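You operate a simulated robot arm through the tools that you are given. There is no shell and no other tool.

The job below is to be done with a simulated robot arm. You get a single attempt, and the scene is never put back.

TASK
File the rolled drawing for the job on the screen in its tube and mark the tube IN.
Fine: its tube bears the same job code; put the tube's lid back on.

The check looks at the end state, three seconds after you hand in, the way a careful person would. Anything else that was tipped, shoved, dropped, spilled or broken makes it a failure. Lids that push on must go on centred and level and be pressed home; caps that screw on are set level and turned clockwise until they are tight.

THE ROBOT
A 7-joint arm with a two-finger parallel gripper, fixed in place. Base frame: the origin is at the foot of the arm, x ahead of it, y to its left, z up. Readings come in m, rad, newtons and seconds.
With the tool pointing down near the work surface it reaches from about 0.32 to 0.86 m from the base axis. Its first joint turns from -2.897 to 2.897 rad. Payload 3.43 kg.
The tool frame sits at the grasp point between the pads (the TCP): z along the fingers, y along the line on which they close. The tips reach 0.034 m beyond it. Largest opening 0.128 m; finger width 0.024, thickness 0.012; the body of the gripper, 0.048 by 0.13 m, starts 0.096 m behind the TCP.
Orientation is told as [roll, pitch, yaw] about the base's x, y, z axes, in that order, counted from this pose: with the fingers straight down and closing along the base's y, the tool's x points along the base's -x, its y along +y and its z along -z.

THE INTERFACE
- The arm moves only by the tool send_rows. Its argument "increments" is a list of rows, each an object of numbers (a shift or turn left out is 0, a gripper value left out holds the last): "dx", "dy", "dz": the shift along the base's x, y, z in mm; "wx", "wy", "wz": the turn, a rotation vector about the base's x, y, z in rad; "jaw": the closure, from 0 (fully open) to 1 (shut). In form: [{"dx": .., "dy": .., "dz": .., "wx": .., "wy": .., "wz": .., "jaw": ..}, ...]. A call has 1 to 20 rows; each row is the pose to reach, as a shift and turn from the pose commanded when the call began. Rows are played at 5 a second. More than 0.05 m and 0.15 rad between two rows, or a gripper value outside its range, and nothing of the call is played. Where a pose cannot be reached the arm comes as near as it can. A force on the tool above 40 N (or 10 N above the force at the start of the call, whichever is more), or a blocked arm, ends the call early, and 0.2 s more pass. Each finger travels about 0.153 m/s and halts on what it meets, pressing with about 39 N; the grip force reading is that of the motor and also rises with nothing between the fingers. The clock runs only during rows and for 0.2 s after the last one: add rows that repeat a pose to give the fingers time. It gives the time, the measured TCP pose, the force on the tool (base axes), the opening and the grip force at its end, in the units of the frame above (readings bear some noise), with the torque about the TCP (base axes, N m) and any sound that the robot's microphone picked up.
- Cameras (640 x 400 px; columns grow to the right, rows downward): "scene" is fixed at [0.0497, 0.6497, 1.4645]; the picture's right is [-0.44, -0.90, 0.00], its down [-0.47, 0.23, -0.86] and it looks along [0.77, -0.37, -0.52] (base axes); focal length 214 px, centre (320, 200). "wrist" rides on the gripper at [0.076, -0.011, -0.16] in the tool frame; the picture's right is [0.15, 0.99, 0.00], its down [-0.88, 0.13, -0.46] and it looks along [-0.45, 0.07, 0.89] (tool axes); focal length 234 px, centre (320, 200). There is no depth. A picture from a camera that has moved, and an enlarged one, comes with that camera's place and axes in the base frame and with its lens.
- snapshot(camera): a new picture of that camera. No time passes.
- enlarge(camera, box): a new picture of the part [left, top, right, bottom] of that camera's present view, enlarged. No time passes.
- hand_in(): hands the job in; it is judged then, once.

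Places have to be worked out from the pictures, the camera data and where the tool is seen. Open the gripper and draw the arm clear of the work before you hand the job in, unless the task says otherwise.

The tools are called as a command line: name --argument value ..., lists and objects as JSON in quotes. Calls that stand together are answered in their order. send_rows: Moves the arm, as the interface text tells. Its arguments: {"type":"object","properties":{"increments":{"type":"array","items":{"type":"object","properties":{"dx":{"type":"number"},"dy":{"type":"number"},"dz":{"type":"number"},"wx":{"type":"number"},"wy":{"type":"number"},"wz":{"type":"number"},"jaw":{"type":"number"}}}}},"required":["increments"]} The other tools are called the same way: snapshot (camera) takes a picture; enlarge (camera, box) takes an enlarged picture of a part of a camera's view; hand_in () hands the job in.

At the start:

```text
time_s: 0.0
tool_pos: [0.3424, 0.4559, 1.2985]
tool_rot: [-0.001, 0.0, 0.001]
force: [-0.5, 0.1, 0.9]
ft_torque: [0.0, 0.01, 0.01]
finger_gap: 0.1277
grasp_force: 0.1
```

scene: 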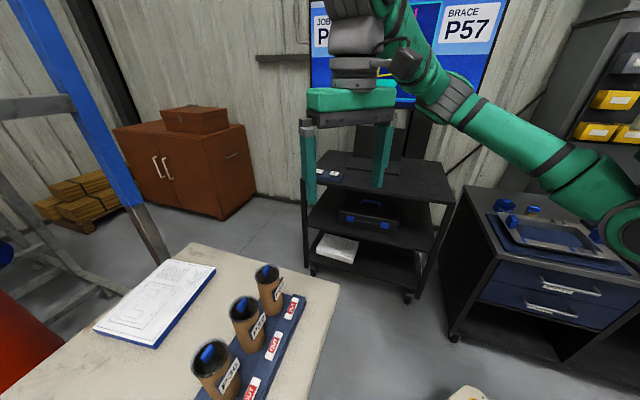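
wrist: 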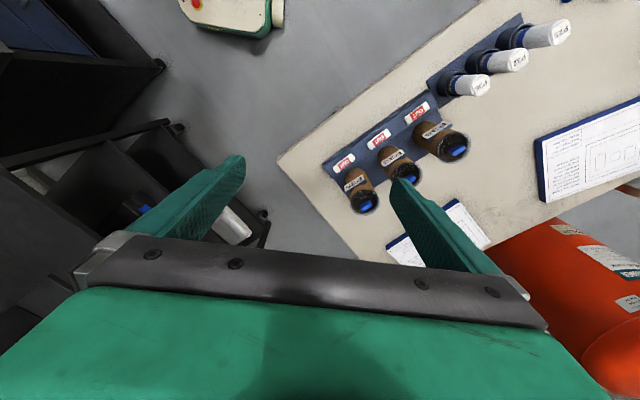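

I see a workbench with three brown tubes with black lids, IN/OUT signs, and three white rolls. I'll zoom in on the screen and on the bench to read the labels.

enlarge --camera "scene" --box '[300, 0, 510, 130]'

enlarge --camera "scene" --box '[160, 240, 350, 400]'

enlarge --camera "wrist" --box '[310, 80, 500, 220]'

enlarge --camera "wrist" --box '[410, 0, 590, 120]'

```text
3.05 times, centred on (405, 65) of scene
camera zoom: at [0.0497, 0.6497, 1.4645], right [-0.44, -0.9, 0.0], down [-0.47, 0.23, -0.86], along [0.77, -0.37, -0.52], focal length 654 px, centre (61, 611)
```

zoom: 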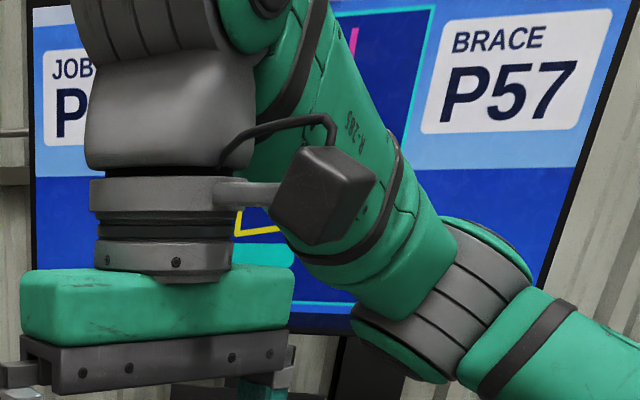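

```text
2.50 times, centred on (255, 320) of scene
camera zoom: at [0.0497, 0.6497, 1.4645], right [-0.44, -0.9, 0.0], down [-0.47, 0.23, -0.86], along [0.77, -0.37, -0.52], focal length 536 px, centre (482, -100)
```

zoom: 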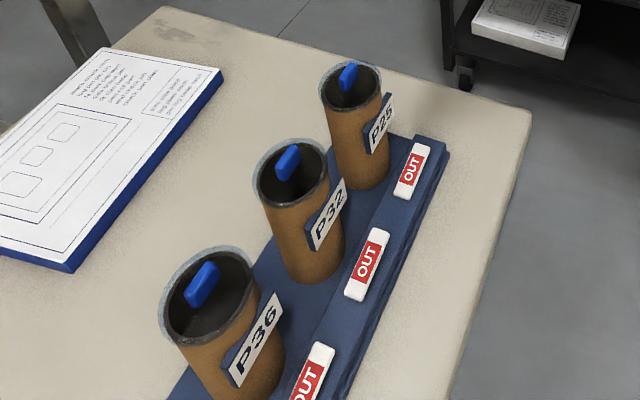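

```text
2.86 times, centred on (405, 150) of wrist
camera zoom: at [0.2671, 0.4444, 1.4592], right [-0.15, 0.99, 0.0], down [0.88, 0.13, 0.46], along [0.45, 0.07, -0.89], focal length 669 px, centre (77, 343)
```

zoom: 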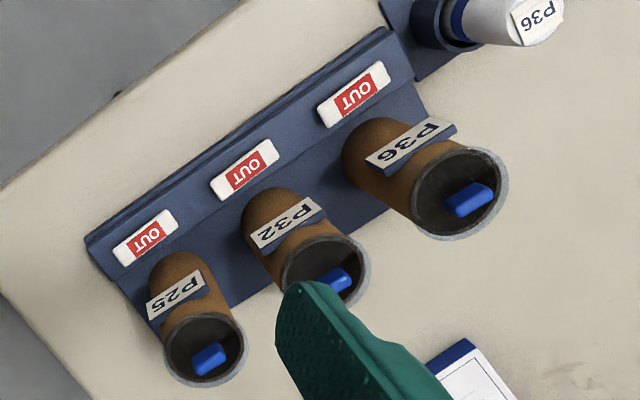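

```text
3.33 times, centred on (500, 60) of wrist
camera zoom: at [0.2671, 0.4444, 1.4592], right [-0.15, 0.99, 0.0], down [0.88, 0.13, 0.46], along [0.45, 0.07, -0.89], focal length 781 px, centre (-280, 667)
```

zoom: 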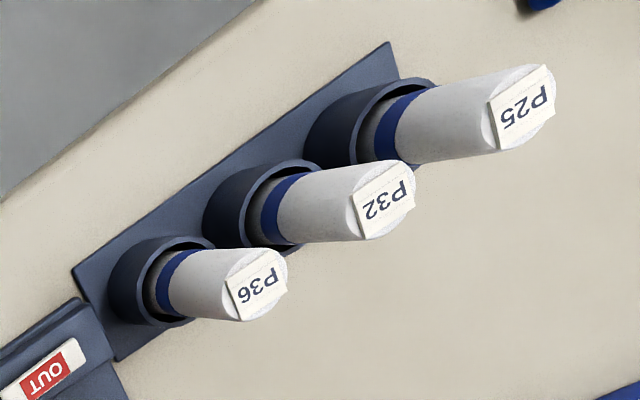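

The screen has JOB "P.." (hidden behind the gripper) and BRACE P57. The tubes are P25, P32 and P36 on a bench at z≈0.69. I'll move the hand sideways toward -y in free air so the JOB panel comes into view.

send_rows --increments '[{"dy": -40}, {"dy": -80}, {"dy": -120}, {"dy": -160}, {"dy": -200}]'

snapshot --camera "scene"

snapshot --camera "wrist"

```text
time_s: 1.2
tool_pos: [0.3434, 0.2576, 1.298]
tool_rot: [-0.002, 0.001, -0.001]
force: [-0.2, 1.1, 0.3]
ft_torque: [-0.09, 0.03, 0.01]
finger_gap: 0.1278
grasp_force: 0.1
```

```text
taken
```

scene: 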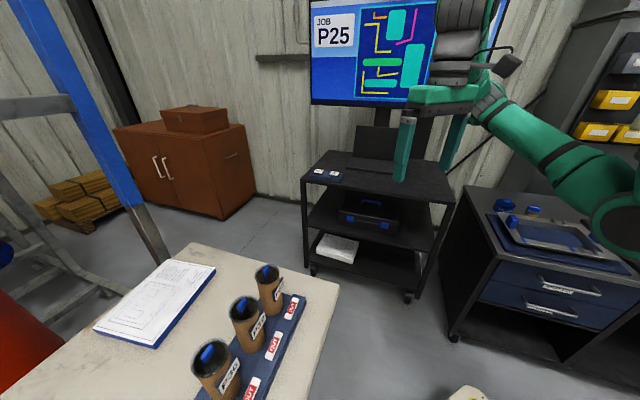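

```text
taken
camera wrist: at [0.2694, 0.2457, 1.4579], right [-0.15, 0.99, 0.0], down [0.88, 0.13, 0.46], along [0.45, 0.07, -0.89], focal length 234 px, centre (320, 200)
```

wrist: 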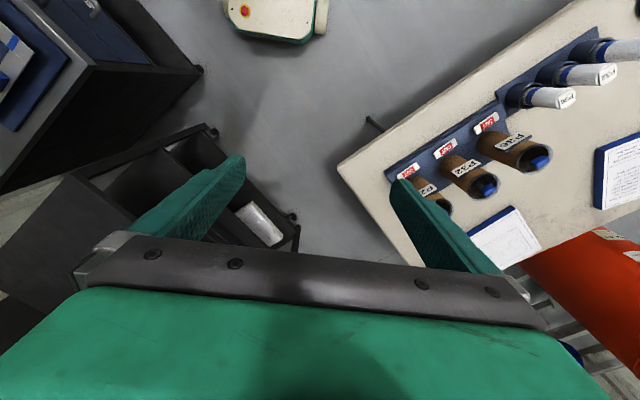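

The job on the screen is P25. Next I'll check the small objects on the cart and get closer views of the OUT markers.

enlarge --camera "scene" --box '[300, 150, 400, 212]'

enlarge --camera "scene" --box '[230, 280, 320, 336]'

enlarge --camera "wrist" --box '[380, 90, 560, 202]'

enlarge --camera "scene" --box '[480, 180, 640, 280]'

```text
6.40 times, centred on (350, 181) of scene
camera zoom: at [0.0497, 0.6497, 1.4645], right [-0.44, -0.9, 0.0], down [-0.47, 0.23, -0.86], along [0.77, -0.37, -0.52], focal length 1373 px, centre (128, 322)
```

zoom: 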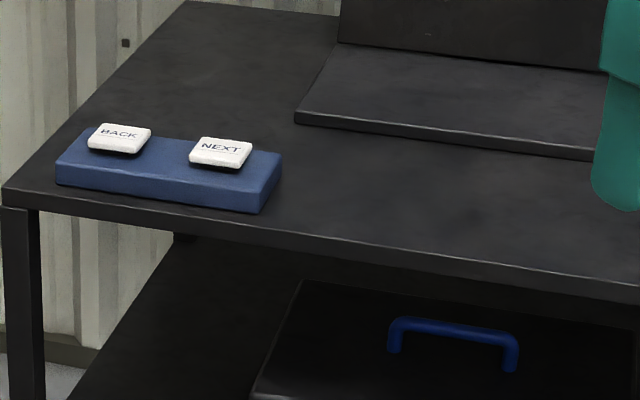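

```text
7.11 times, centred on (275, 308) of scene
camera zoom: at [0.0497, 0.6497, 1.4645], right [-0.44, -0.9, 0.0], down [-0.47, 0.23, -0.86], along [0.77, -0.37, -0.52], focal length 1525 px, centre (640, -568)
```

zoom: 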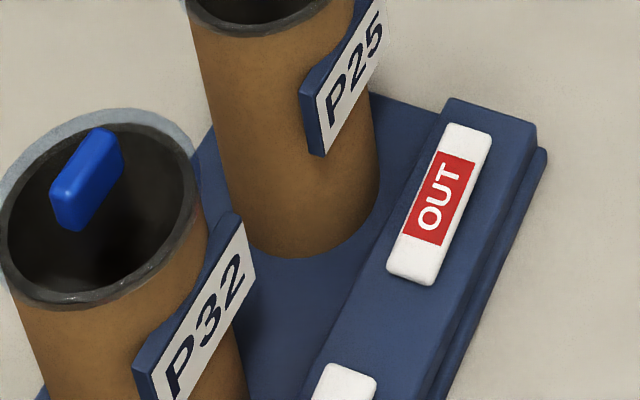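

```text
3.56 times, centred on (470, 146) of wrist
camera zoom: at [0.2694, 0.2457, 1.4579], right [-0.15, 0.99, 0.0], down [0.88, 0.13, 0.46], along [0.45, 0.07, -0.89], focal length 833 px, centre (-213, 392)
```

zoom: 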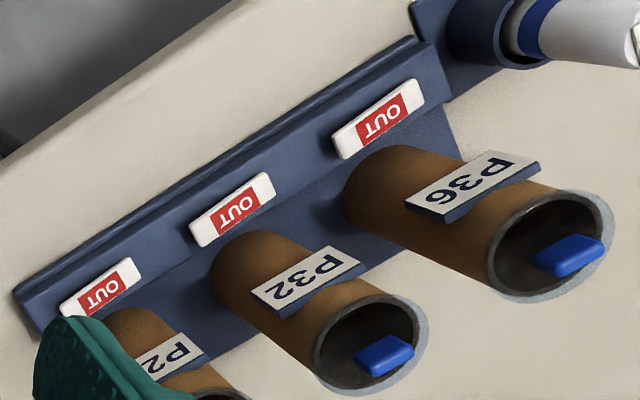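

```text
4.00 times, centred on (560, 230) of scene
camera zoom: at [0.0497, 0.6497, 1.4645], right [-0.44, -0.9, 0.0], down [-0.47, 0.23, -0.86], along [0.77, -0.37, -0.52], focal length 858 px, centre (-640, 80)
```

zoom: 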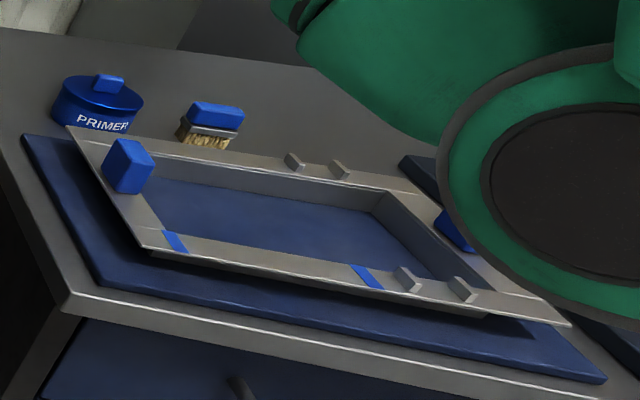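

The job is P25. I estimate the P25 tube top at (0.53, 0.605, 0.916) and its OUT marker at (0.479, 0.552, 0.767). I'll move above the bench and yaw by -45° to line up with the rack, then take a closer look.

send_rows --increments '[{"dx": 5.7, "dy": 34.2, "dz": -29.8, "wz": -0.0785}, {"dx": 11.4, "dy": 68.4, "dz": -59.6, "wz": -0.157}, {"dx": 17.1, "dy": 102.6, "dz": -89.4, "wz": -0.2355}, {"dx": 22.8, "dy": 136.8, "dz": -119.2, "wz": -0.314}, {"dx": 28.5, "dy": 171, "dz": -149, "wz": -0.3925}, {"dx": 34.2, "dy": 205.2, "dz": -178.8, "wz": -0.471}, {"dx": 39.9, "dy": 239.4, "dz": -208.6, "wz": -0.5495}, {"dx": 45.6, "dy": 273.6, "dz": -238.4, "wz": -0.628}, {"dx": 51.3, "dy": 307.8, "dz": -268.2, "wz": -0.7065}, {"dx": 57, "dy": 342, "dz": -298, "wz": -0.785}]'

snapshot --camera "wrist"

snapshot --camera "scene"

```text
time_s: 3.4
tool_pos: [0.3994, 0.5973, 1.0011]
tool_rot: [0.001, 0.0, -0.788]
force: [0.6, -0.2, 0.1]
ft_torque: [0.03, 0.02, 0.0]
finger_gap: 0.128
grasp_force: 0.1
```

```text
taken
camera wrist: at [0.3374, 0.6426, 1.161], right [0.6, 0.8, 0.0], down [0.71, -0.53, 0.46], along [0.37, -0.27, -0.89], focal length 234 px, centre (320, 200)
```

wrist: 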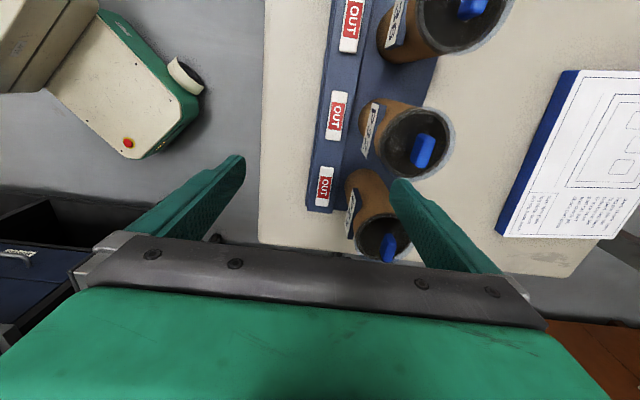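

```text
taken
```

scene: 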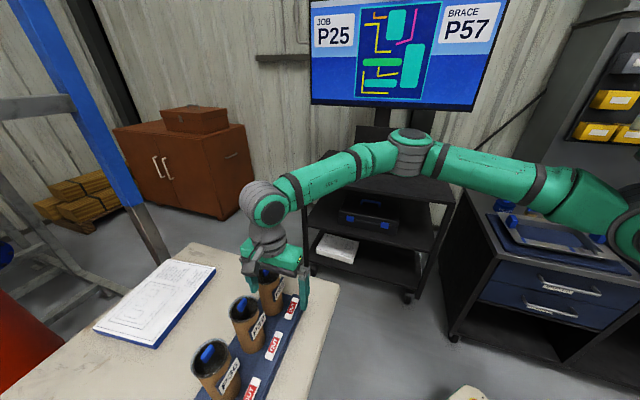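

The tube row now runs vertically in the wrist view. I'll zoom in on the markers and the lids.

enlarge --camera "wrist" --box '[300, 0, 480, 112]'

enlarge --camera "wrist" --box '[300, 80, 480, 192]'

enlarge --camera "wrist" --box '[300, 160, 460, 260]'

```text
3.56 times, centred on (390, 56) of wrist
camera zoom: at [0.3374, 0.6426, 1.161], right [0.6, 0.8, 0.0], down [0.71, -0.53, 0.46], along [0.37, -0.27, -0.89], focal length 833 px, centre (71, 712)
```

zoom: 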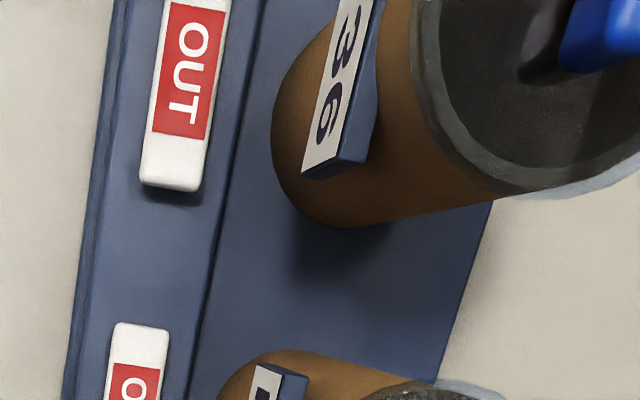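

```text
3.56 times, centred on (390, 136) of wrist
camera zoom: at [0.3374, 0.6426, 1.161], right [0.6, 0.8, 0.0], down [0.71, -0.53, 0.46], along [0.37, -0.27, -0.89], focal length 833 px, centre (71, 428)
```

zoom: 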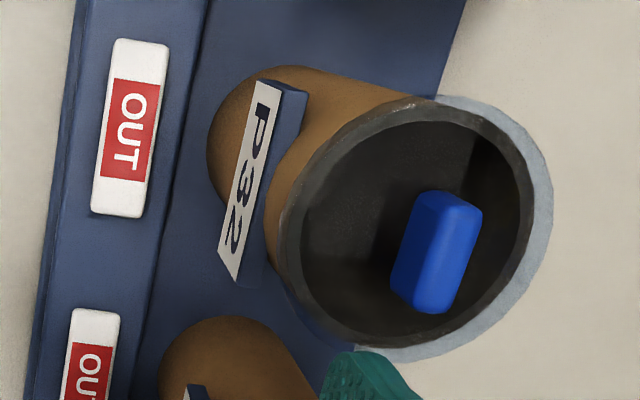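

```text
4.00 times, centred on (380, 210) of wrist
camera zoom: at [0.3374, 0.6426, 1.161], right [0.6, 0.8, 0.0], down [0.71, -0.53, 0.46], along [0.37, -0.27, -0.89], focal length 937 px, centre (80, 160)
```

zoom: 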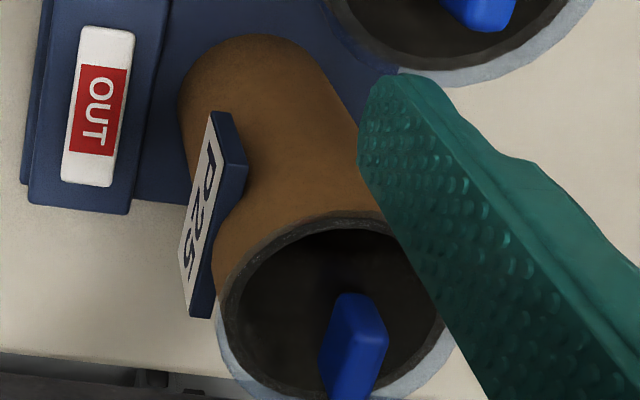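

The lids look like clear caps with a blue handle bar on top. I'll zoom in hard on the P25 marker and the lid from both cameras to understand how they work.

enlarge --camera "wrist" --box '[305, 155, 369, 195]'

enlarge --camera "wrist" --box '[315, 80, 379, 150]'

enlarge --camera "scene" --box '[255, 325, 303, 355]'

enlarge --camera "scene" --box '[225, 290, 273, 320]'

```text
10.00 times, centred on (337, 175) of wrist
camera zoom: at [0.3374, 0.6426, 1.161], right [0.6, 0.8, 0.0], down [0.71, -0.53, 0.46], along [0.37, -0.27, -0.89], focal length 2342 px, centre (150, 450)
```

zoom: 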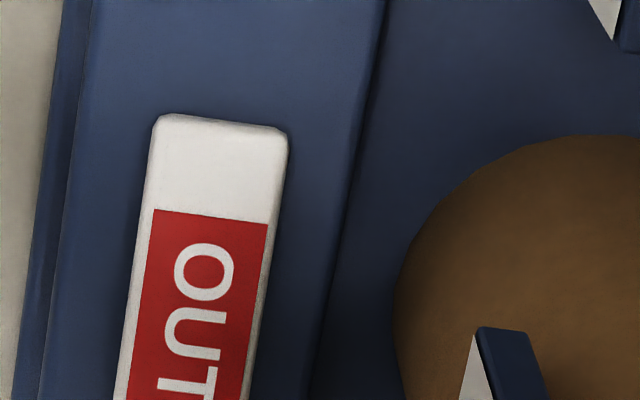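

```text
5.71 times, centred on (347, 115) of wrist
camera zoom: at [0.3374, 0.6426, 1.161], right [0.6, 0.8, 0.0], down [0.71, -0.53, 0.46], along [0.37, -0.27, -0.89], focal length 1338 px, centre (166, 686)
```

zoom: 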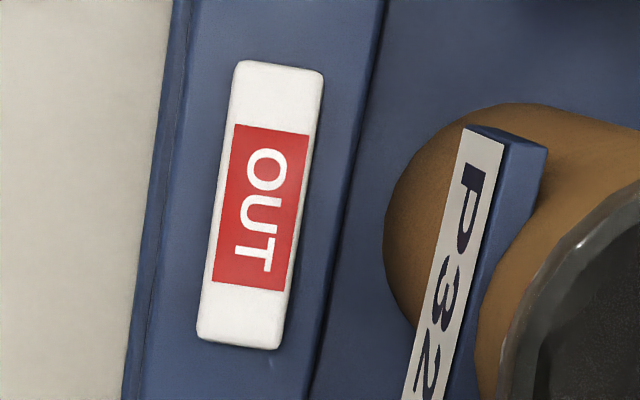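

```text
13.33 times, centred on (279, 340) of scene
camera zoom: at [0.0497, 0.6497, 1.4645], right [-0.44, -0.9, 0.0], down [-0.47, 0.23, -0.86], along [0.77, -0.37, -0.52], focal length 2860 px, centre (867, -1667)
```

zoom: 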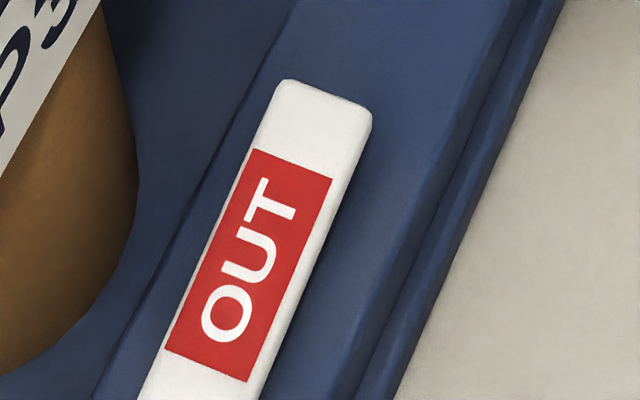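

```text
13.33 times, centred on (249, 305) of scene
camera zoom: at [0.0497, 0.6497, 1.4645], right [-0.44, -0.9, 0.0], down [-0.47, 0.23, -0.86], along [0.77, -0.37, -0.52], focal length 2860 px, centre (1267, -1200)
```

zoom: 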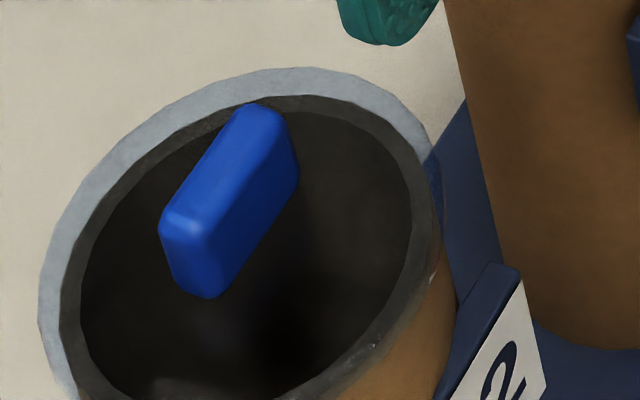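

The lids appear to be clear push-on caps with a blue bar. The OUT tiles measure about 75×22 mm and sit on a ledge. I'll back off toward the base, turn the hand to face outward and tilt it for a low side view of the tiles.

send_rows --increments '[{"dx": -5, "dy": -40, "dz": 10}, {"dx": -10, "dy": -80, "dz": 10, "wz": 0.13}, {"dx": -20, "dy": -120, "dz": 10, "wz": 0.26}, {"dx": -40, "dy": -160, "dz": 10, "wz": 0.39}, {"dx": -40, "dy": -170, "wz": 0.53}, {"dx": -40, "dy": -170, "wz": 0.67}, {"dx": -40, "dy": -170, "wz": 0.81}, {"dx": -40, "dy": -170, "wz": 0.95}, {"dx": -40, "dy": -170, "wz": 1.09}, {"dx": -40, "dy": -170, "wz": 1.23}, {"dx": -40, "dy": -170, "wz": 1.37}, {"dx": -40, "dy": -170, "wz": 1.47}, {"dx": -40, "dy": -170, "wz": 1.57}]'

send_rows --increments '[{"wx": 0.092, "wy": -0.092, "dz": -20}, {"wx": 0.185, "wy": -0.185, "dz": -40}, {"wx": 0.277, "wy": -0.277, "dz": -60}, {"wx": 0.37, "wy": -0.37, "dz": -80}, {"wx": 0.4625, "wy": -0.4625, "dz": -100}, {"wx": 0.555, "wy": -0.555, "dz": -130}]'

snapshot --camera "wrist"

```text
time_s: 6.2
tool_pos: [0.3602, 0.427, 1.0014]
tool_rot: [0.0, -0.001, 0.784]
force: [0.3, 0.6, 0.7]
ft_torque: [-0.02, 0.02, -0.03]
finger_gap: 0.1278
grasp_force: 0.0
```

```text
time_s: 7.6
tool_pos: [0.3602, 0.4274, 0.8721]
tool_rot: [0.003, -0.785, 0.785]
force: [0.5, -0.5, -0.9]
ft_torque: [0.0, -0.01, 0.01]
finger_gap: 0.1284
grasp_force: 0.1
```

```text
taken
camera wrist: at [0.2505, 0.3012, 0.9319], right [-0.77, 0.63, -0.1], down [0.12, 0.3, 0.95], along [0.62, 0.72, -0.31], focal length 234 px, centre (320, 200)
```

wrist: 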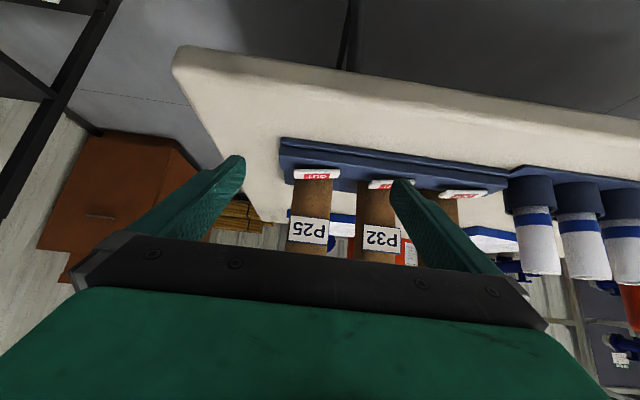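

The image is inverted, but I have the side view I wanted. I'll enlarge the tiles and the rolls.

enlarge --camera "wrist" --box '[270, 130, 390, 205]'

enlarge --camera "wrist" --box '[400, 150, 520, 225]'

enlarge --camera "wrist" --box '[490, 150, 640, 300]'

enlarge --camera "wrist" --box '[280, 170, 440, 270]'

```text
5.33 times, centred on (330, 168) of wrist
camera zoom: at [0.2505, 0.3012, 0.9319], right [-0.77, 0.63, -0.1], down [0.12, 0.3, 0.95], along [0.62, 0.72, -0.31], focal length 1249 px, centre (267, 373)
```

zoom: 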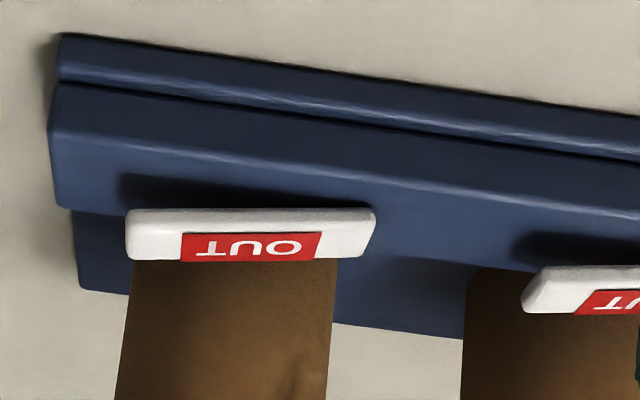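

```text
5.33 times, centred on (460, 188) of wrist
camera zoom: at [0.2505, 0.3012, 0.9319], right [-0.77, 0.63, -0.1], down [0.12, 0.3, 0.95], along [0.62, 0.72, -0.31], focal length 1249 px, centre (-427, 267)
```

zoom: 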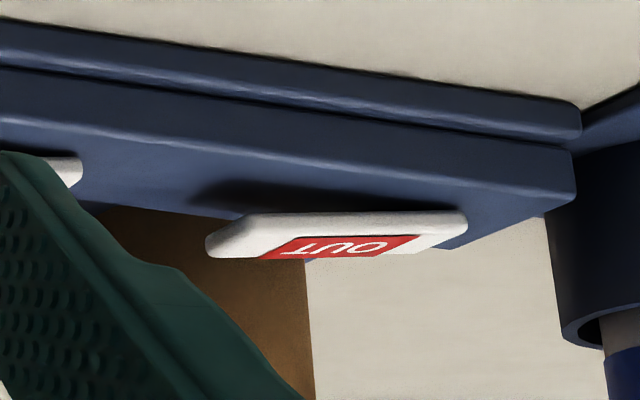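

```text
2.67 times, centred on (565, 225) of wrist
camera zoom: at [0.2505, 0.3012, 0.9319], right [-0.77, 0.63, -0.1], down [0.12, 0.3, 0.95], along [0.62, 0.72, -0.31], focal length 624 px, centre (-333, 133)
```

zoom: 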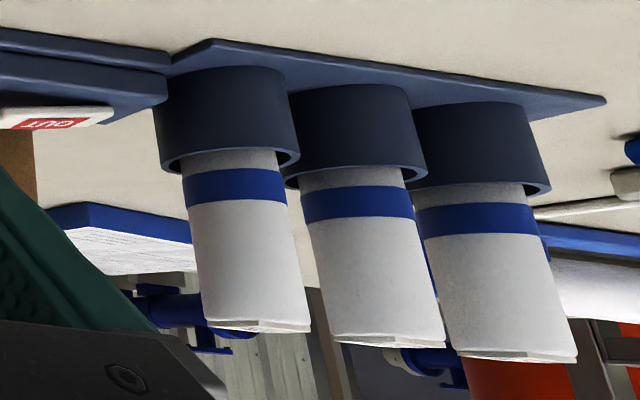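

```text
4.00 times, centred on (360, 220) of wrist
camera zoom: at [0.2505, 0.3012, 0.9319], right [-0.77, 0.63, -0.1], down [0.12, 0.3, 0.95], along [0.62, 0.72, -0.31], focal length 937 px, centre (160, 120)
```

zoom: 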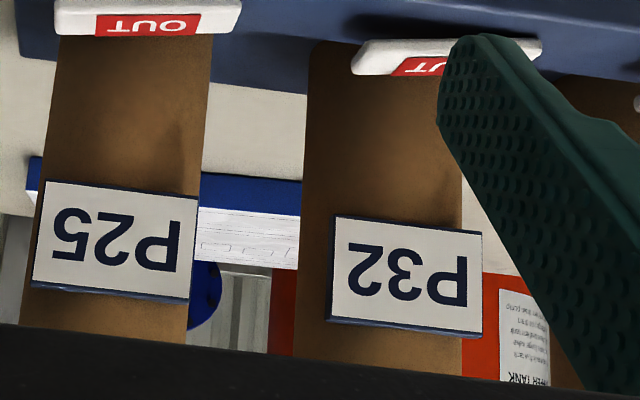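

The OUT tile appears to float about 15 mm above the ledge, so it must be mounted on something such as a pivot, axle or stem. I'll back up and lower the camera nearly level with it to see what holds it.

send_rows --increments '[{"dx": -15, "dy": -17, "dz": -35}, {"dx": -30, "dy": -34, "dz": -70}, {"dx": -42, "dy": -48, "dz": -110}, {"dx": -50, "dy": -57, "dz": -150}]'

snapshot --camera "wrist"

```text
time_s: 8.6
tool_pos: [0.2955, 0.4113, 0.75]
tool_rot: [-0.031, -0.762, 0.784]
force: [-0.1, -0.9, 0.7]
ft_torque: [0.02, 0.02, 0.01]
finger_gap: 0.1278
grasp_force: 0.1
out of reach, approached as far as the arm can: row 2, 3, 4
```

```text
taken
camera wrist: at [0.1817, 0.2903, 0.8139], right [-0.76, 0.64, -0.12], down [0.13, 0.33, 0.93], along [0.64, 0.69, -0.33], focal length 234 px, centre (320, 200)
```

wrist: 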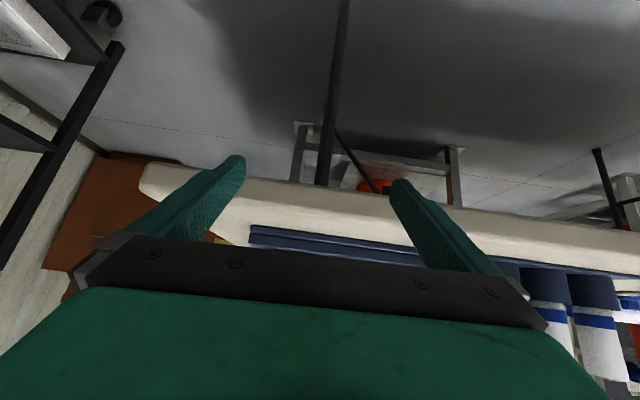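

That pose was at the arm's inner limit and the gripper body hides the tile. I'll reverse back to the previous pose first.

send_rows --increments '[{"dx": 8, "dy": 9, "dz": 40}, {"dx": 20, "dy": 23, "dz": 80}, {"dx": 35, "dy": 40, "dz": 115}, {"dx": 50, "dy": 57, "dz": 150}]'

```text
time_s: 9.6
tool_pos: [0.3411, 0.4663, 0.8987]
tool_rot: [0.002, -0.785, 0.783]
force: [-0.7, 0.1, 1.3]
ft_torque: [-0.04, -0.01, 0.02]
finger_gap: 0.1284
grasp_force: 0.1
```

Now at (0.341, 0.466, 0.899). I'll tilt the hand about 25° further so the camera looks nearly level at the tiles, staying clear of the rack.

send_rows --increments '[{"dx": 6, "dy": -12, "dz": -20, "wx": 0.077, "wy": -0.077}, {"dx": 12, "dy": -24, "dz": -40, "wx": 0.154, "wy": -0.154}, {"dx": 20, "dy": -30, "dz": -60, "wx": 0.231, "wy": -0.231}, {"dx": 29, "dy": -26, "dz": -79, "wx": 0.308, "wy": -0.308}]'

snapshot --camera "wrist"

```text
time_s: 10.6
tool_pos: [0.3164, 0.4995, 0.8741]
tool_rot: [-0.05, -1.189, 0.778]
force: [-0.4, -0.5, 0.1]
ft_torque: [0.01, -0.02, -0.01]
finger_gap: 0.128
grasp_force: 0.0
out of reach, approached as far as the arm can: row 2, 3, 4
```

```text
taken
camera wrist: at [0.1944, 0.3725, 0.8637], right [-0.7, 0.7, -0.15], down [-0.17, 0.05, 0.98], along [0.69, 0.71, 0.09], focal length 234 px, centre (320, 200)
```

wrist: 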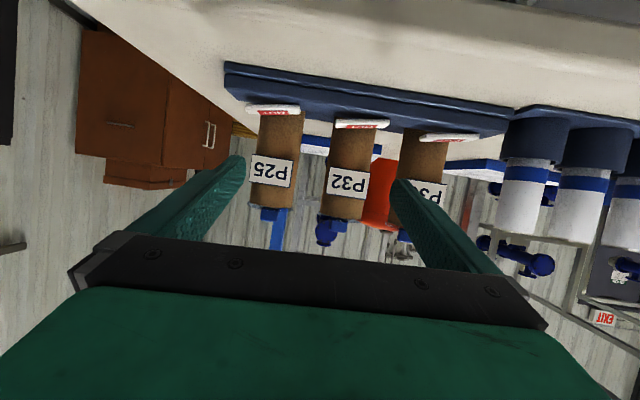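

This is a good side view that includes the lids. I'll zoom in on the P25 tile, the P25 lid and the rolls.

enlarge --camera "wrist" --box '[225, 80, 305, 130]'

enlarge --camera "wrist" --box '[310, 100, 390, 150]'

enlarge --camera "wrist" --box '[240, 150, 368, 260]'

enlarge --camera "wrist" --box '[480, 90, 640, 260]'

```text
8.00 times, centred on (265, 105) of wrist
camera zoom: at [0.1944, 0.3725, 0.8637], right [-0.7, 0.7, -0.15], down [-0.17, 0.05, 0.98], along [0.69, 0.71, 0.09], focal length 1873 px, centre (760, 960)
```

zoom: 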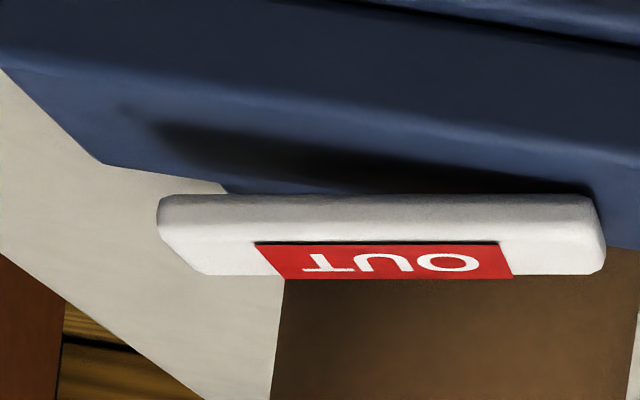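

```text
8.00 times, centred on (350, 125) of wrist
camera zoom: at [0.1944, 0.3725, 0.8637], right [-0.7, 0.7, -0.15], down [-0.17, 0.05, 0.98], along [0.69, 0.71, 0.09], focal length 1873 px, centre (80, 800)
```

zoom: 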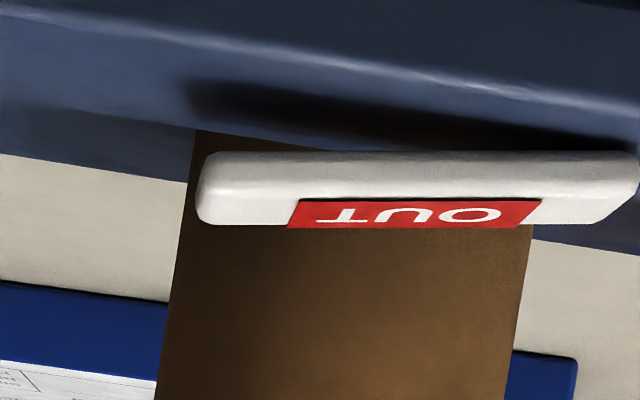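

```text
3.64 times, centred on (304, 205) of wrist
camera zoom: at [0.1944, 0.3725, 0.8637], right [-0.7, 0.7, -0.15], down [-0.17, 0.05, 0.98], along [0.69, 0.71, 0.09], focal length 852 px, centre (378, 182)
```

zoom: 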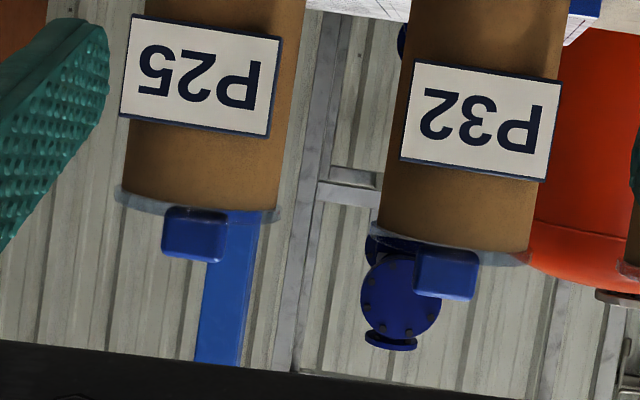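

```text
2.35 times, centred on (560, 175) of wrist
camera zoom: at [0.1944, 0.3725, 0.8637], right [-0.7, 0.7, -0.15], down [-0.17, 0.05, 0.98], along [0.69, 0.71, 0.09], focal length 551 px, centre (-245, 259)
```

zoom: 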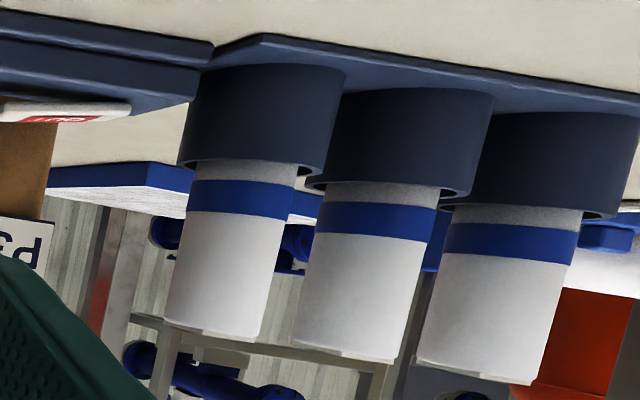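

The shadow shows that each OUT tile is a rocker: its end on the P25 side is raised and the other end is down. I'll zoom in further on the P25 lid and on the roll and cup to get the geometry.

enlarge --camera "wrist" --box '[244, 190, 308, 230]'

enlarge --camera "wrist" --box '[560, 110, 640, 260]'

snapshot --camera "scene"

```text
10.00 times, centred on (276, 210) of wrist
camera zoom: at [0.1944, 0.3725, 0.8637], right [-0.7, 0.7, -0.15], down [-0.17, 0.05, 0.98], along [0.69, 0.71, 0.09], focal length 2342 px, centre (760, 100)
```

zoom: 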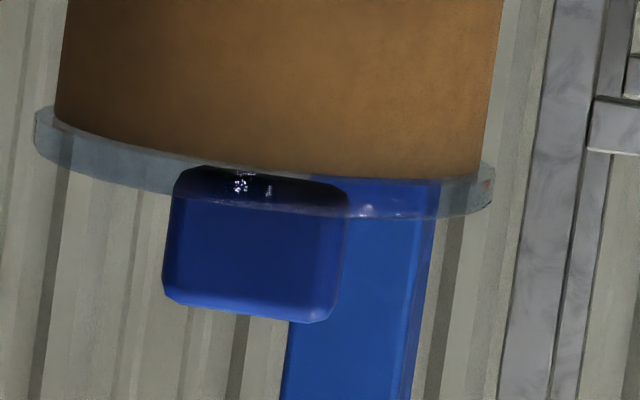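

```text
2.67 times, centred on (600, 185) of wrist
camera zoom: at [0.1944, 0.3725, 0.8637], right [-0.7, 0.7, -0.15], down [-0.17, 0.05, 0.98], along [0.69, 0.71, 0.09], focal length 624 px, centre (-427, 240)
```

zoom: 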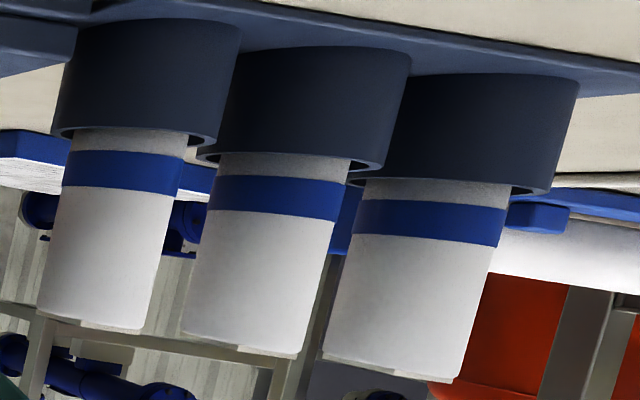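

```text
taken
```

scene: 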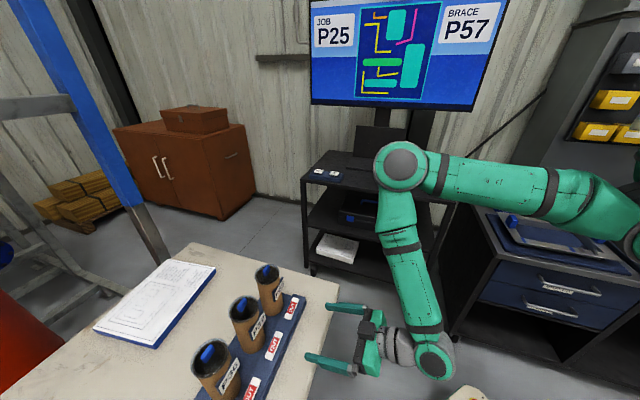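

The lid is a clear disc of about 80 mm with a blue bar on top. I'll raise and un-tilt the hand, keeping clear of the rack, and check the reported orientation.

send_rows --increments '[{"dz": 30}, {"dz": 60, "wx": -0.09, "wy": 0.092}, {"dz": 90, "wx": -0.18, "wy": 0.184}, {"dz": 120, "wx": -0.27, "wy": 0.276}, {"dz": 150, "wx": -0.36, "wy": 0.368}, {"dz": 176, "wx": -0.45, "wy": 0.46}, {"dz": 176, "wx": -0.54, "wy": 0.55}, {"dz": 176, "wx": -0.63, "wy": 0.64}, {"dz": 176, "wx": -0.73, "wy": 0.74}, {"dz": 176, "wx": -0.834, "wy": 0.847}]'

```text
time_s: 12.8
tool_pos: [0.3156, 0.5004, 1.0541]
tool_rot: [-0.05, 0.005, 0.78]
force: [-0.7, -0.4, 0.2]
ft_torque: [0.02, 0.01, 0.0]
finger_gap: 0.128
grasp_force: 0.1
```

Residual roll is -0.05 rad. I'll correct that first, then yaw to 135° while moving above the P25 tube.

send_rows --increments '[{"dx": 20, "dy": 0, "dz": 10, "wx": 0.039, "wy": 0.032}, {"dx": 50, "dy": 0, "dz": 16, "wx": 0.039, "wy": 0.032}]'

send_rows --increments '[{"dx": 20, "dy": 5, "wz": 0.132}, {"dx": 40, "dy": 10, "wz": 0.264}, {"dx": 60, "dy": 20, "wz": 0.396}, {"dx": 80, "dy": 30, "wz": 0.528}, {"dx": 100, "dy": 40, "wz": 0.66}, {"dx": 120, "dy": 50, "wz": 0.792}, {"dx": 140, "dy": 60, "wz": 0.924}, {"dx": 160, "dy": 65, "wz": 1.056}, {"dx": 180, "dy": 70, "wz": 1.188}, {"dx": 195, "dy": 72, "wz": 1.32}, {"dx": 205, "dy": 75, "wz": 1.45}, {"dx": 205, "dy": 75, "wz": 1.576}]'

snapshot --camera "wrist"

```text
time_s: 13.4
tool_pos: [0.3652, 0.5015, 1.0695]
tool_rot: [0.002, -0.001, 0.78]
force: [-1.0, 0.2, 0.4]
ft_torque: [-0.01, -0.03, 0.02]
finger_gap: 0.128
grasp_force: 0.0
```

```text
time_s: 16.0
tool_pos: [0.4471, 0.4259, 0.9396]
tool_rot: [-0.342, -0.02, 2.137]
force: [-6.9, -0.8, -2.8]
ft_torque: [0.27, -0.84, -0.1]
finger_gap: 0.1282
grasp_force: 0.0
out of reach, approached as far as the arm can: row 6, 7, 8, 9, 10, 11, 12
```

```text
taken
camera wrist: at [0.4539, 0.3361, 1.0925], right [-0.71, -0.62, -0.34], down [-0.7, 0.59, 0.4], along [-0.05, 0.52, -0.85], focal length 234 px, centre (320, 200)
```

wrist: 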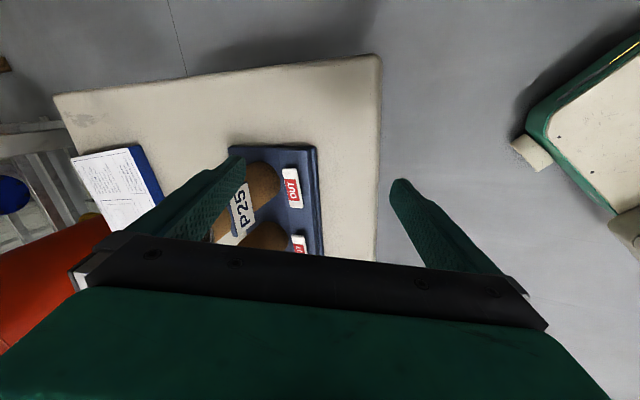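

The arm ran into joint limits when yawing that way, and the hand deviated low with a force reading of 7 N. I'll check the scene before doing anything else.

snapshot --camera "scene"

enlarge --camera "scene" --box '[200, 220, 392, 340]'

enlarge --camera "wrist" --box '[200, 140, 330, 262]'

```text
taken
```

scene: 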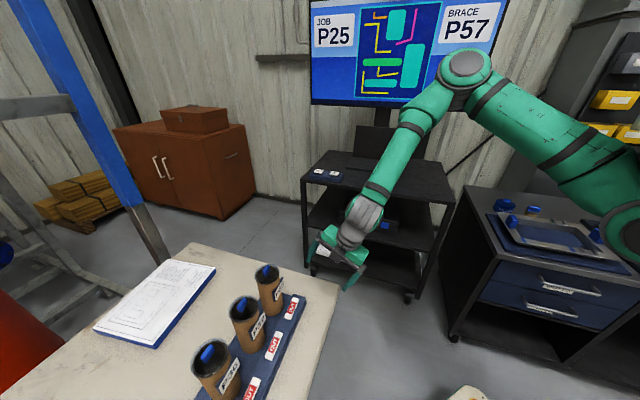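

```text
3.33 times, centred on (296, 280) of scene
camera zoom: at [0.0497, 0.6497, 1.4645], right [-0.44, -0.9, 0.0], down [-0.47, 0.23, -0.86], along [0.77, -0.37, -0.52], focal length 715 px, centre (400, -67)
```

zoom: 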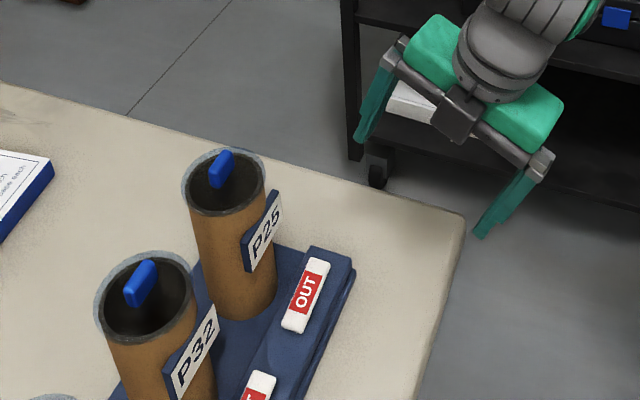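

```text
3.28 times, centred on (265, 201) of wrist
camera zoom: at [0.4539, 0.3361, 1.0925], right [-0.71, -0.62, -0.34], down [-0.7, 0.59, 0.4], along [-0.05, 0.52, -0.85], focal length 768 px, centre (500, 197)
```

zoom: 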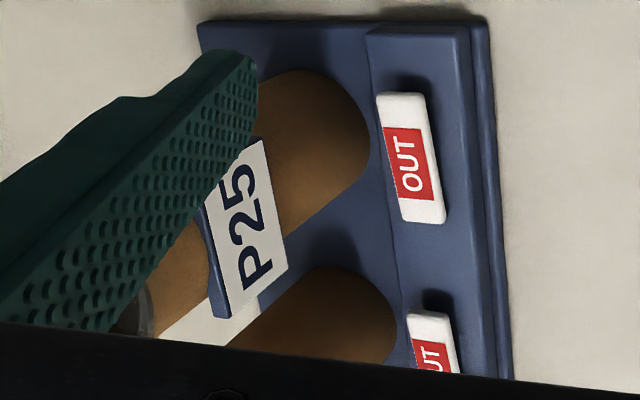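

Nothing was touched; the arm just hit a wrist limit for yaw beyond about 1.5. I'll unwind back to yaw 0.78 and raise the hand, and will use yaw -45° instead, which worked earlier.

send_rows --increments '[{"dx": -3, "dy": 2, "dz": 20, "wx": 0.004, "wy": 0.033, "wz": -0.122}, {"dx": -5, "dy": 10, "dz": 40, "wx": 0.0075, "wy": 0.067, "wz": -0.244}, {"dx": -8, "dy": 20, "dz": 60, "wx": 0.011, "wy": 0.1, "wz": -0.366}, {"dx": -10, "dy": 30, "dz": 80, "wx": 0.015, "wy": 0.133, "wz": -0.488}, {"dx": -12, "dy": 40, "dz": 100, "wx": 0.019, "wy": 0.167, "wz": -0.61}, {"dx": -15, "dy": 50, "dz": 115, "wx": 0.0226, "wy": 0.2, "wz": -0.732}, {"dx": -18, "dy": 60, "dz": 130, "wx": 0.026, "wy": 0.234, "wz": -0.854}, {"dx": -21, "dy": 66, "dz": 130, "wx": 0.03, "wy": 0.267, "wz": -0.976}, {"dx": -24, "dy": 70, "dz": 130, "wx": 0.034, "wy": 0.3, "wz": -1.098}, {"dx": -27, "dy": 74, "dz": 130, "wx": 0.038, "wy": 0.334, "wz": -1.22}, {"dx": -27, "dy": 74, "dz": 130, "wx": 0.0414, "wy": 0.367, "wz": -1.343}]'

```text
time_s: 18.4
tool_pos: [0.426, 0.5003, 1.0785]
tool_rot: [-0.017, -0.011, 0.778]
force: [-0.6, 0.2, -0.3]
ft_torque: [-0.01, 0.0, -0.03]
finger_gap: 0.1282
grasp_force: 0.0
```

Now I'll correct the small tilt, then yaw to -45° and move to a viewing pose over the P25 lid.

send_rows --increments '[{"wx": 0.0044, "wy": 0.0198}, {"wx": 0.0044, "wy": 0.0198}]'

send_rows --increments '[{"dx": 5, "dy": 10, "wz": -0.13}, {"dx": 10, "dy": 20, "wz": -0.26}, {"dx": 15, "dy": 32, "wz": -0.39}, {"dx": 20, "dy": 44, "wz": -0.52}, {"dx": 25, "dy": 56, "wz": -0.65}, {"dx": 30, "dy": 68, "wz": -0.78}, {"dx": 36, "dy": 80, "wz": -0.91}, {"dx": 42, "dy": 92, "dz": -8, "wz": -1.04}, {"dx": 48, "dy": 104, "dz": -16, "wz": -1.17}, {"dx": 54, "dy": 116, "dz": -24, "wz": -1.3}, {"dx": 60, "dy": 128, "dz": -32, "wz": -1.43}, {"dx": 62, "dy": 134, "dz": -40, "wz": -1.563}]'

snapshot --camera "wrist"

```text
time_s: 19.0
tool_pos: [0.4262, 0.4994, 1.0776]
tool_rot: [-0.001, 0.0, 0.781]
force: [0.2, -0.1, 1.2]
ft_torque: [-0.02, -0.08, 0.04]
finger_gap: 0.1281
grasp_force: 0.0
```

```text
time_s: 21.6
tool_pos: [0.4886, 0.6343, 1.0375]
tool_rot: [-0.001, 0.001, -0.782]
force: [-0.5, 0.4, 0.0]
ft_torque: [-0.01, -0.04, -0.01]
finger_gap: 0.1276
grasp_force: 0.1
```

```text
taken
camera wrist: at [0.4272, 0.6793, 1.1974], right [0.59, 0.8, 0.0], down [0.72, -0.53, 0.46], along [0.37, -0.27, -0.89], focal length 234 px, centre (320, 200)
```

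wrist: 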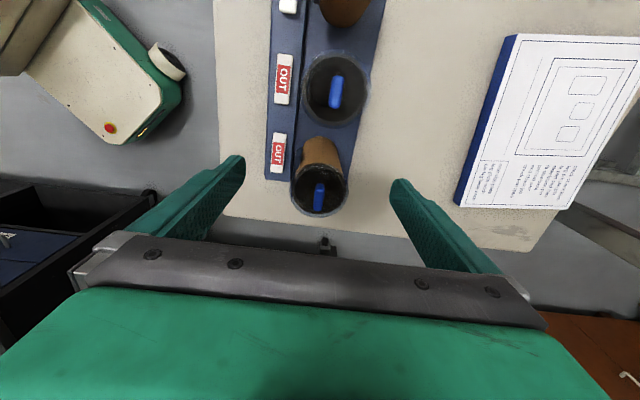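

The hand is at the right yaw with the P25 lid between the fingers. I'll zoom in for precise localization.

enlarge --camera "wrist" --box '[270, 160, 366, 220]'

enlarge --camera "wrist" --box '[280, 40, 400, 130]'

enlarge --camera "scene" --box '[235, 240, 331, 300]'

```text
6.67 times, centred on (318, 190) of wrist
camera zoom: at [0.4272, 0.6793, 1.1974], right [0.59, 0.8, 0.0], down [0.72, -0.53, 0.46], along [0.37, -0.27, -0.89], focal length 1561 px, centre (333, 267)
```

zoom: 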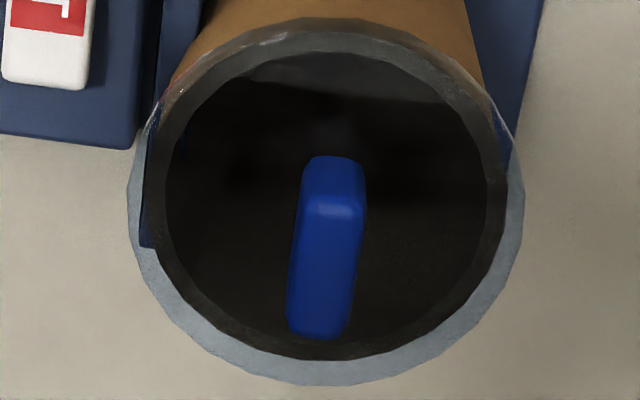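

```text
4.44 times, centred on (340, 85) of wrist
camera zoom: at [0.4272, 0.6793, 1.1974], right [0.59, 0.8, 0.0], down [0.72, -0.53, 0.46], along [0.37, -0.27, -0.89], focal length 1041 px, centre (231, 711)
```

zoom: 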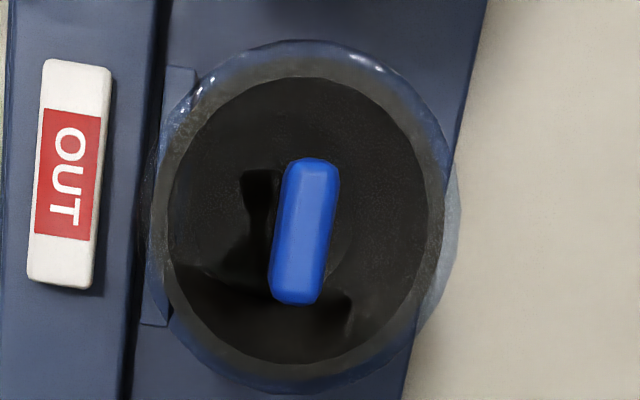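

```text
6.67 times, centred on (283, 270) of scene
camera zoom: at [0.0497, 0.6497, 1.4645], right [-0.44, -0.9, 0.0], down [-0.47, 0.23, -0.86], along [0.77, -0.37, -0.52], focal length 1430 px, centre (567, -267)
```

zoom: 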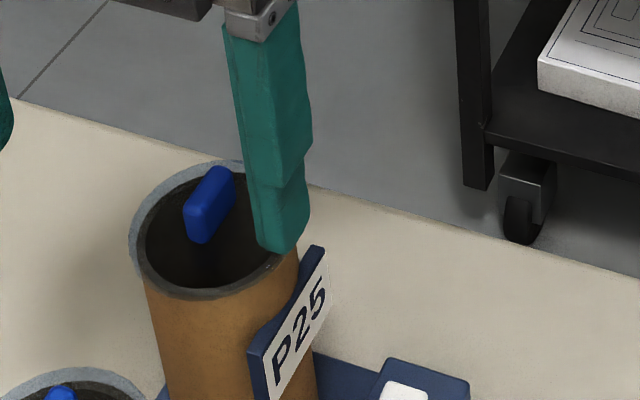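

I estimate the lid centre at (0.529, 0.604), the handle along 136°, the handle top at z≈0.949 and the glass top at ≈0.926. I'll move directly above it with the gap reduced to about 58 mm and the tips still above the handle.

send_rows --increments '[{"dx": 14, "dy": -10, "dz": 0, "jaw": 0.3}, {"dx": 28, "dy": -20, "dz": -10, "jaw": 0.55}, {"dx": 40.4, "dy": -30.3, "dz": -25, "wz": -0.003, "jaw": 0.55}, {"dx": 40.4, "dy": -30.3, "dz": -37, "wz": -0.003, "jaw": 0.55}, {"dx": 40.4, "dy": -30.3, "dz": -37, "wz": -0.003, "jaw": 0.55}]'

snapshot --camera "wrist"

enlarge --camera "wrist" --box '[250, 130, 410, 250]'

enlarge --camera "scene" --box '[235, 230, 331, 300]'

```text
time_s: 22.8
tool_pos: [0.528, 0.6023, 1.0012]
tool_rot: [0.0, 0.0, -0.785]
force: [-0.1, 1.0, -0.4]
ft_torque: [0.04, -0.02, 0.01]
finger_gap: 0.0576
grasp_force: 0.0
```

```text
taken
camera wrist: at [0.4673, 0.6484, 1.1604], right [0.6, 0.8, 0.0], down [0.71, -0.53, 0.46], along [0.37, -0.27, -0.89], focal length 234 px, centre (320, 200)
```

wrist: 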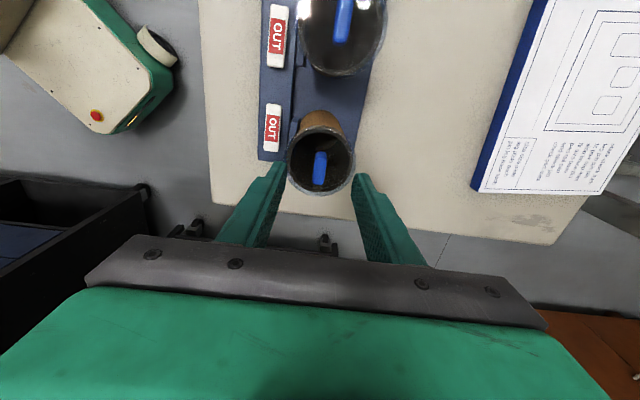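

```text
3.33 times, centred on (330, 190) of wrist
camera zoom: at [0.4673, 0.6484, 1.1604], right [0.6, 0.8, 0.0], down [0.71, -0.53, 0.46], along [0.37, -0.27, -0.89], focal length 781 px, centre (287, 233)
```

zoom: 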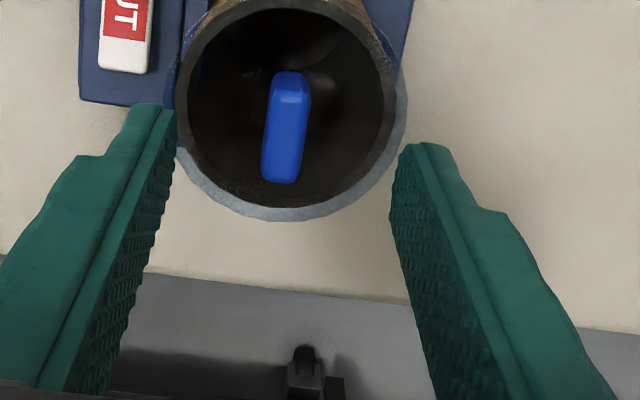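

```text
5.71 times, centred on (283, 265) of scene
camera zoom: at [0.0497, 0.6497, 1.4645], right [-0.44, -0.9, 0.0], down [-0.47, 0.23, -0.86], along [0.77, -0.37, -0.52], focal length 1226 px, centre (531, -171)
```

zoom: 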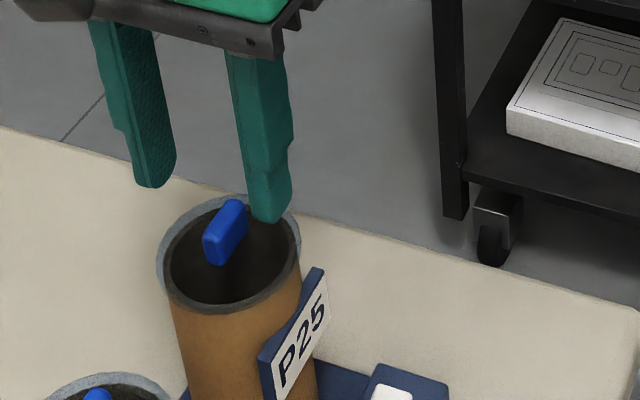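

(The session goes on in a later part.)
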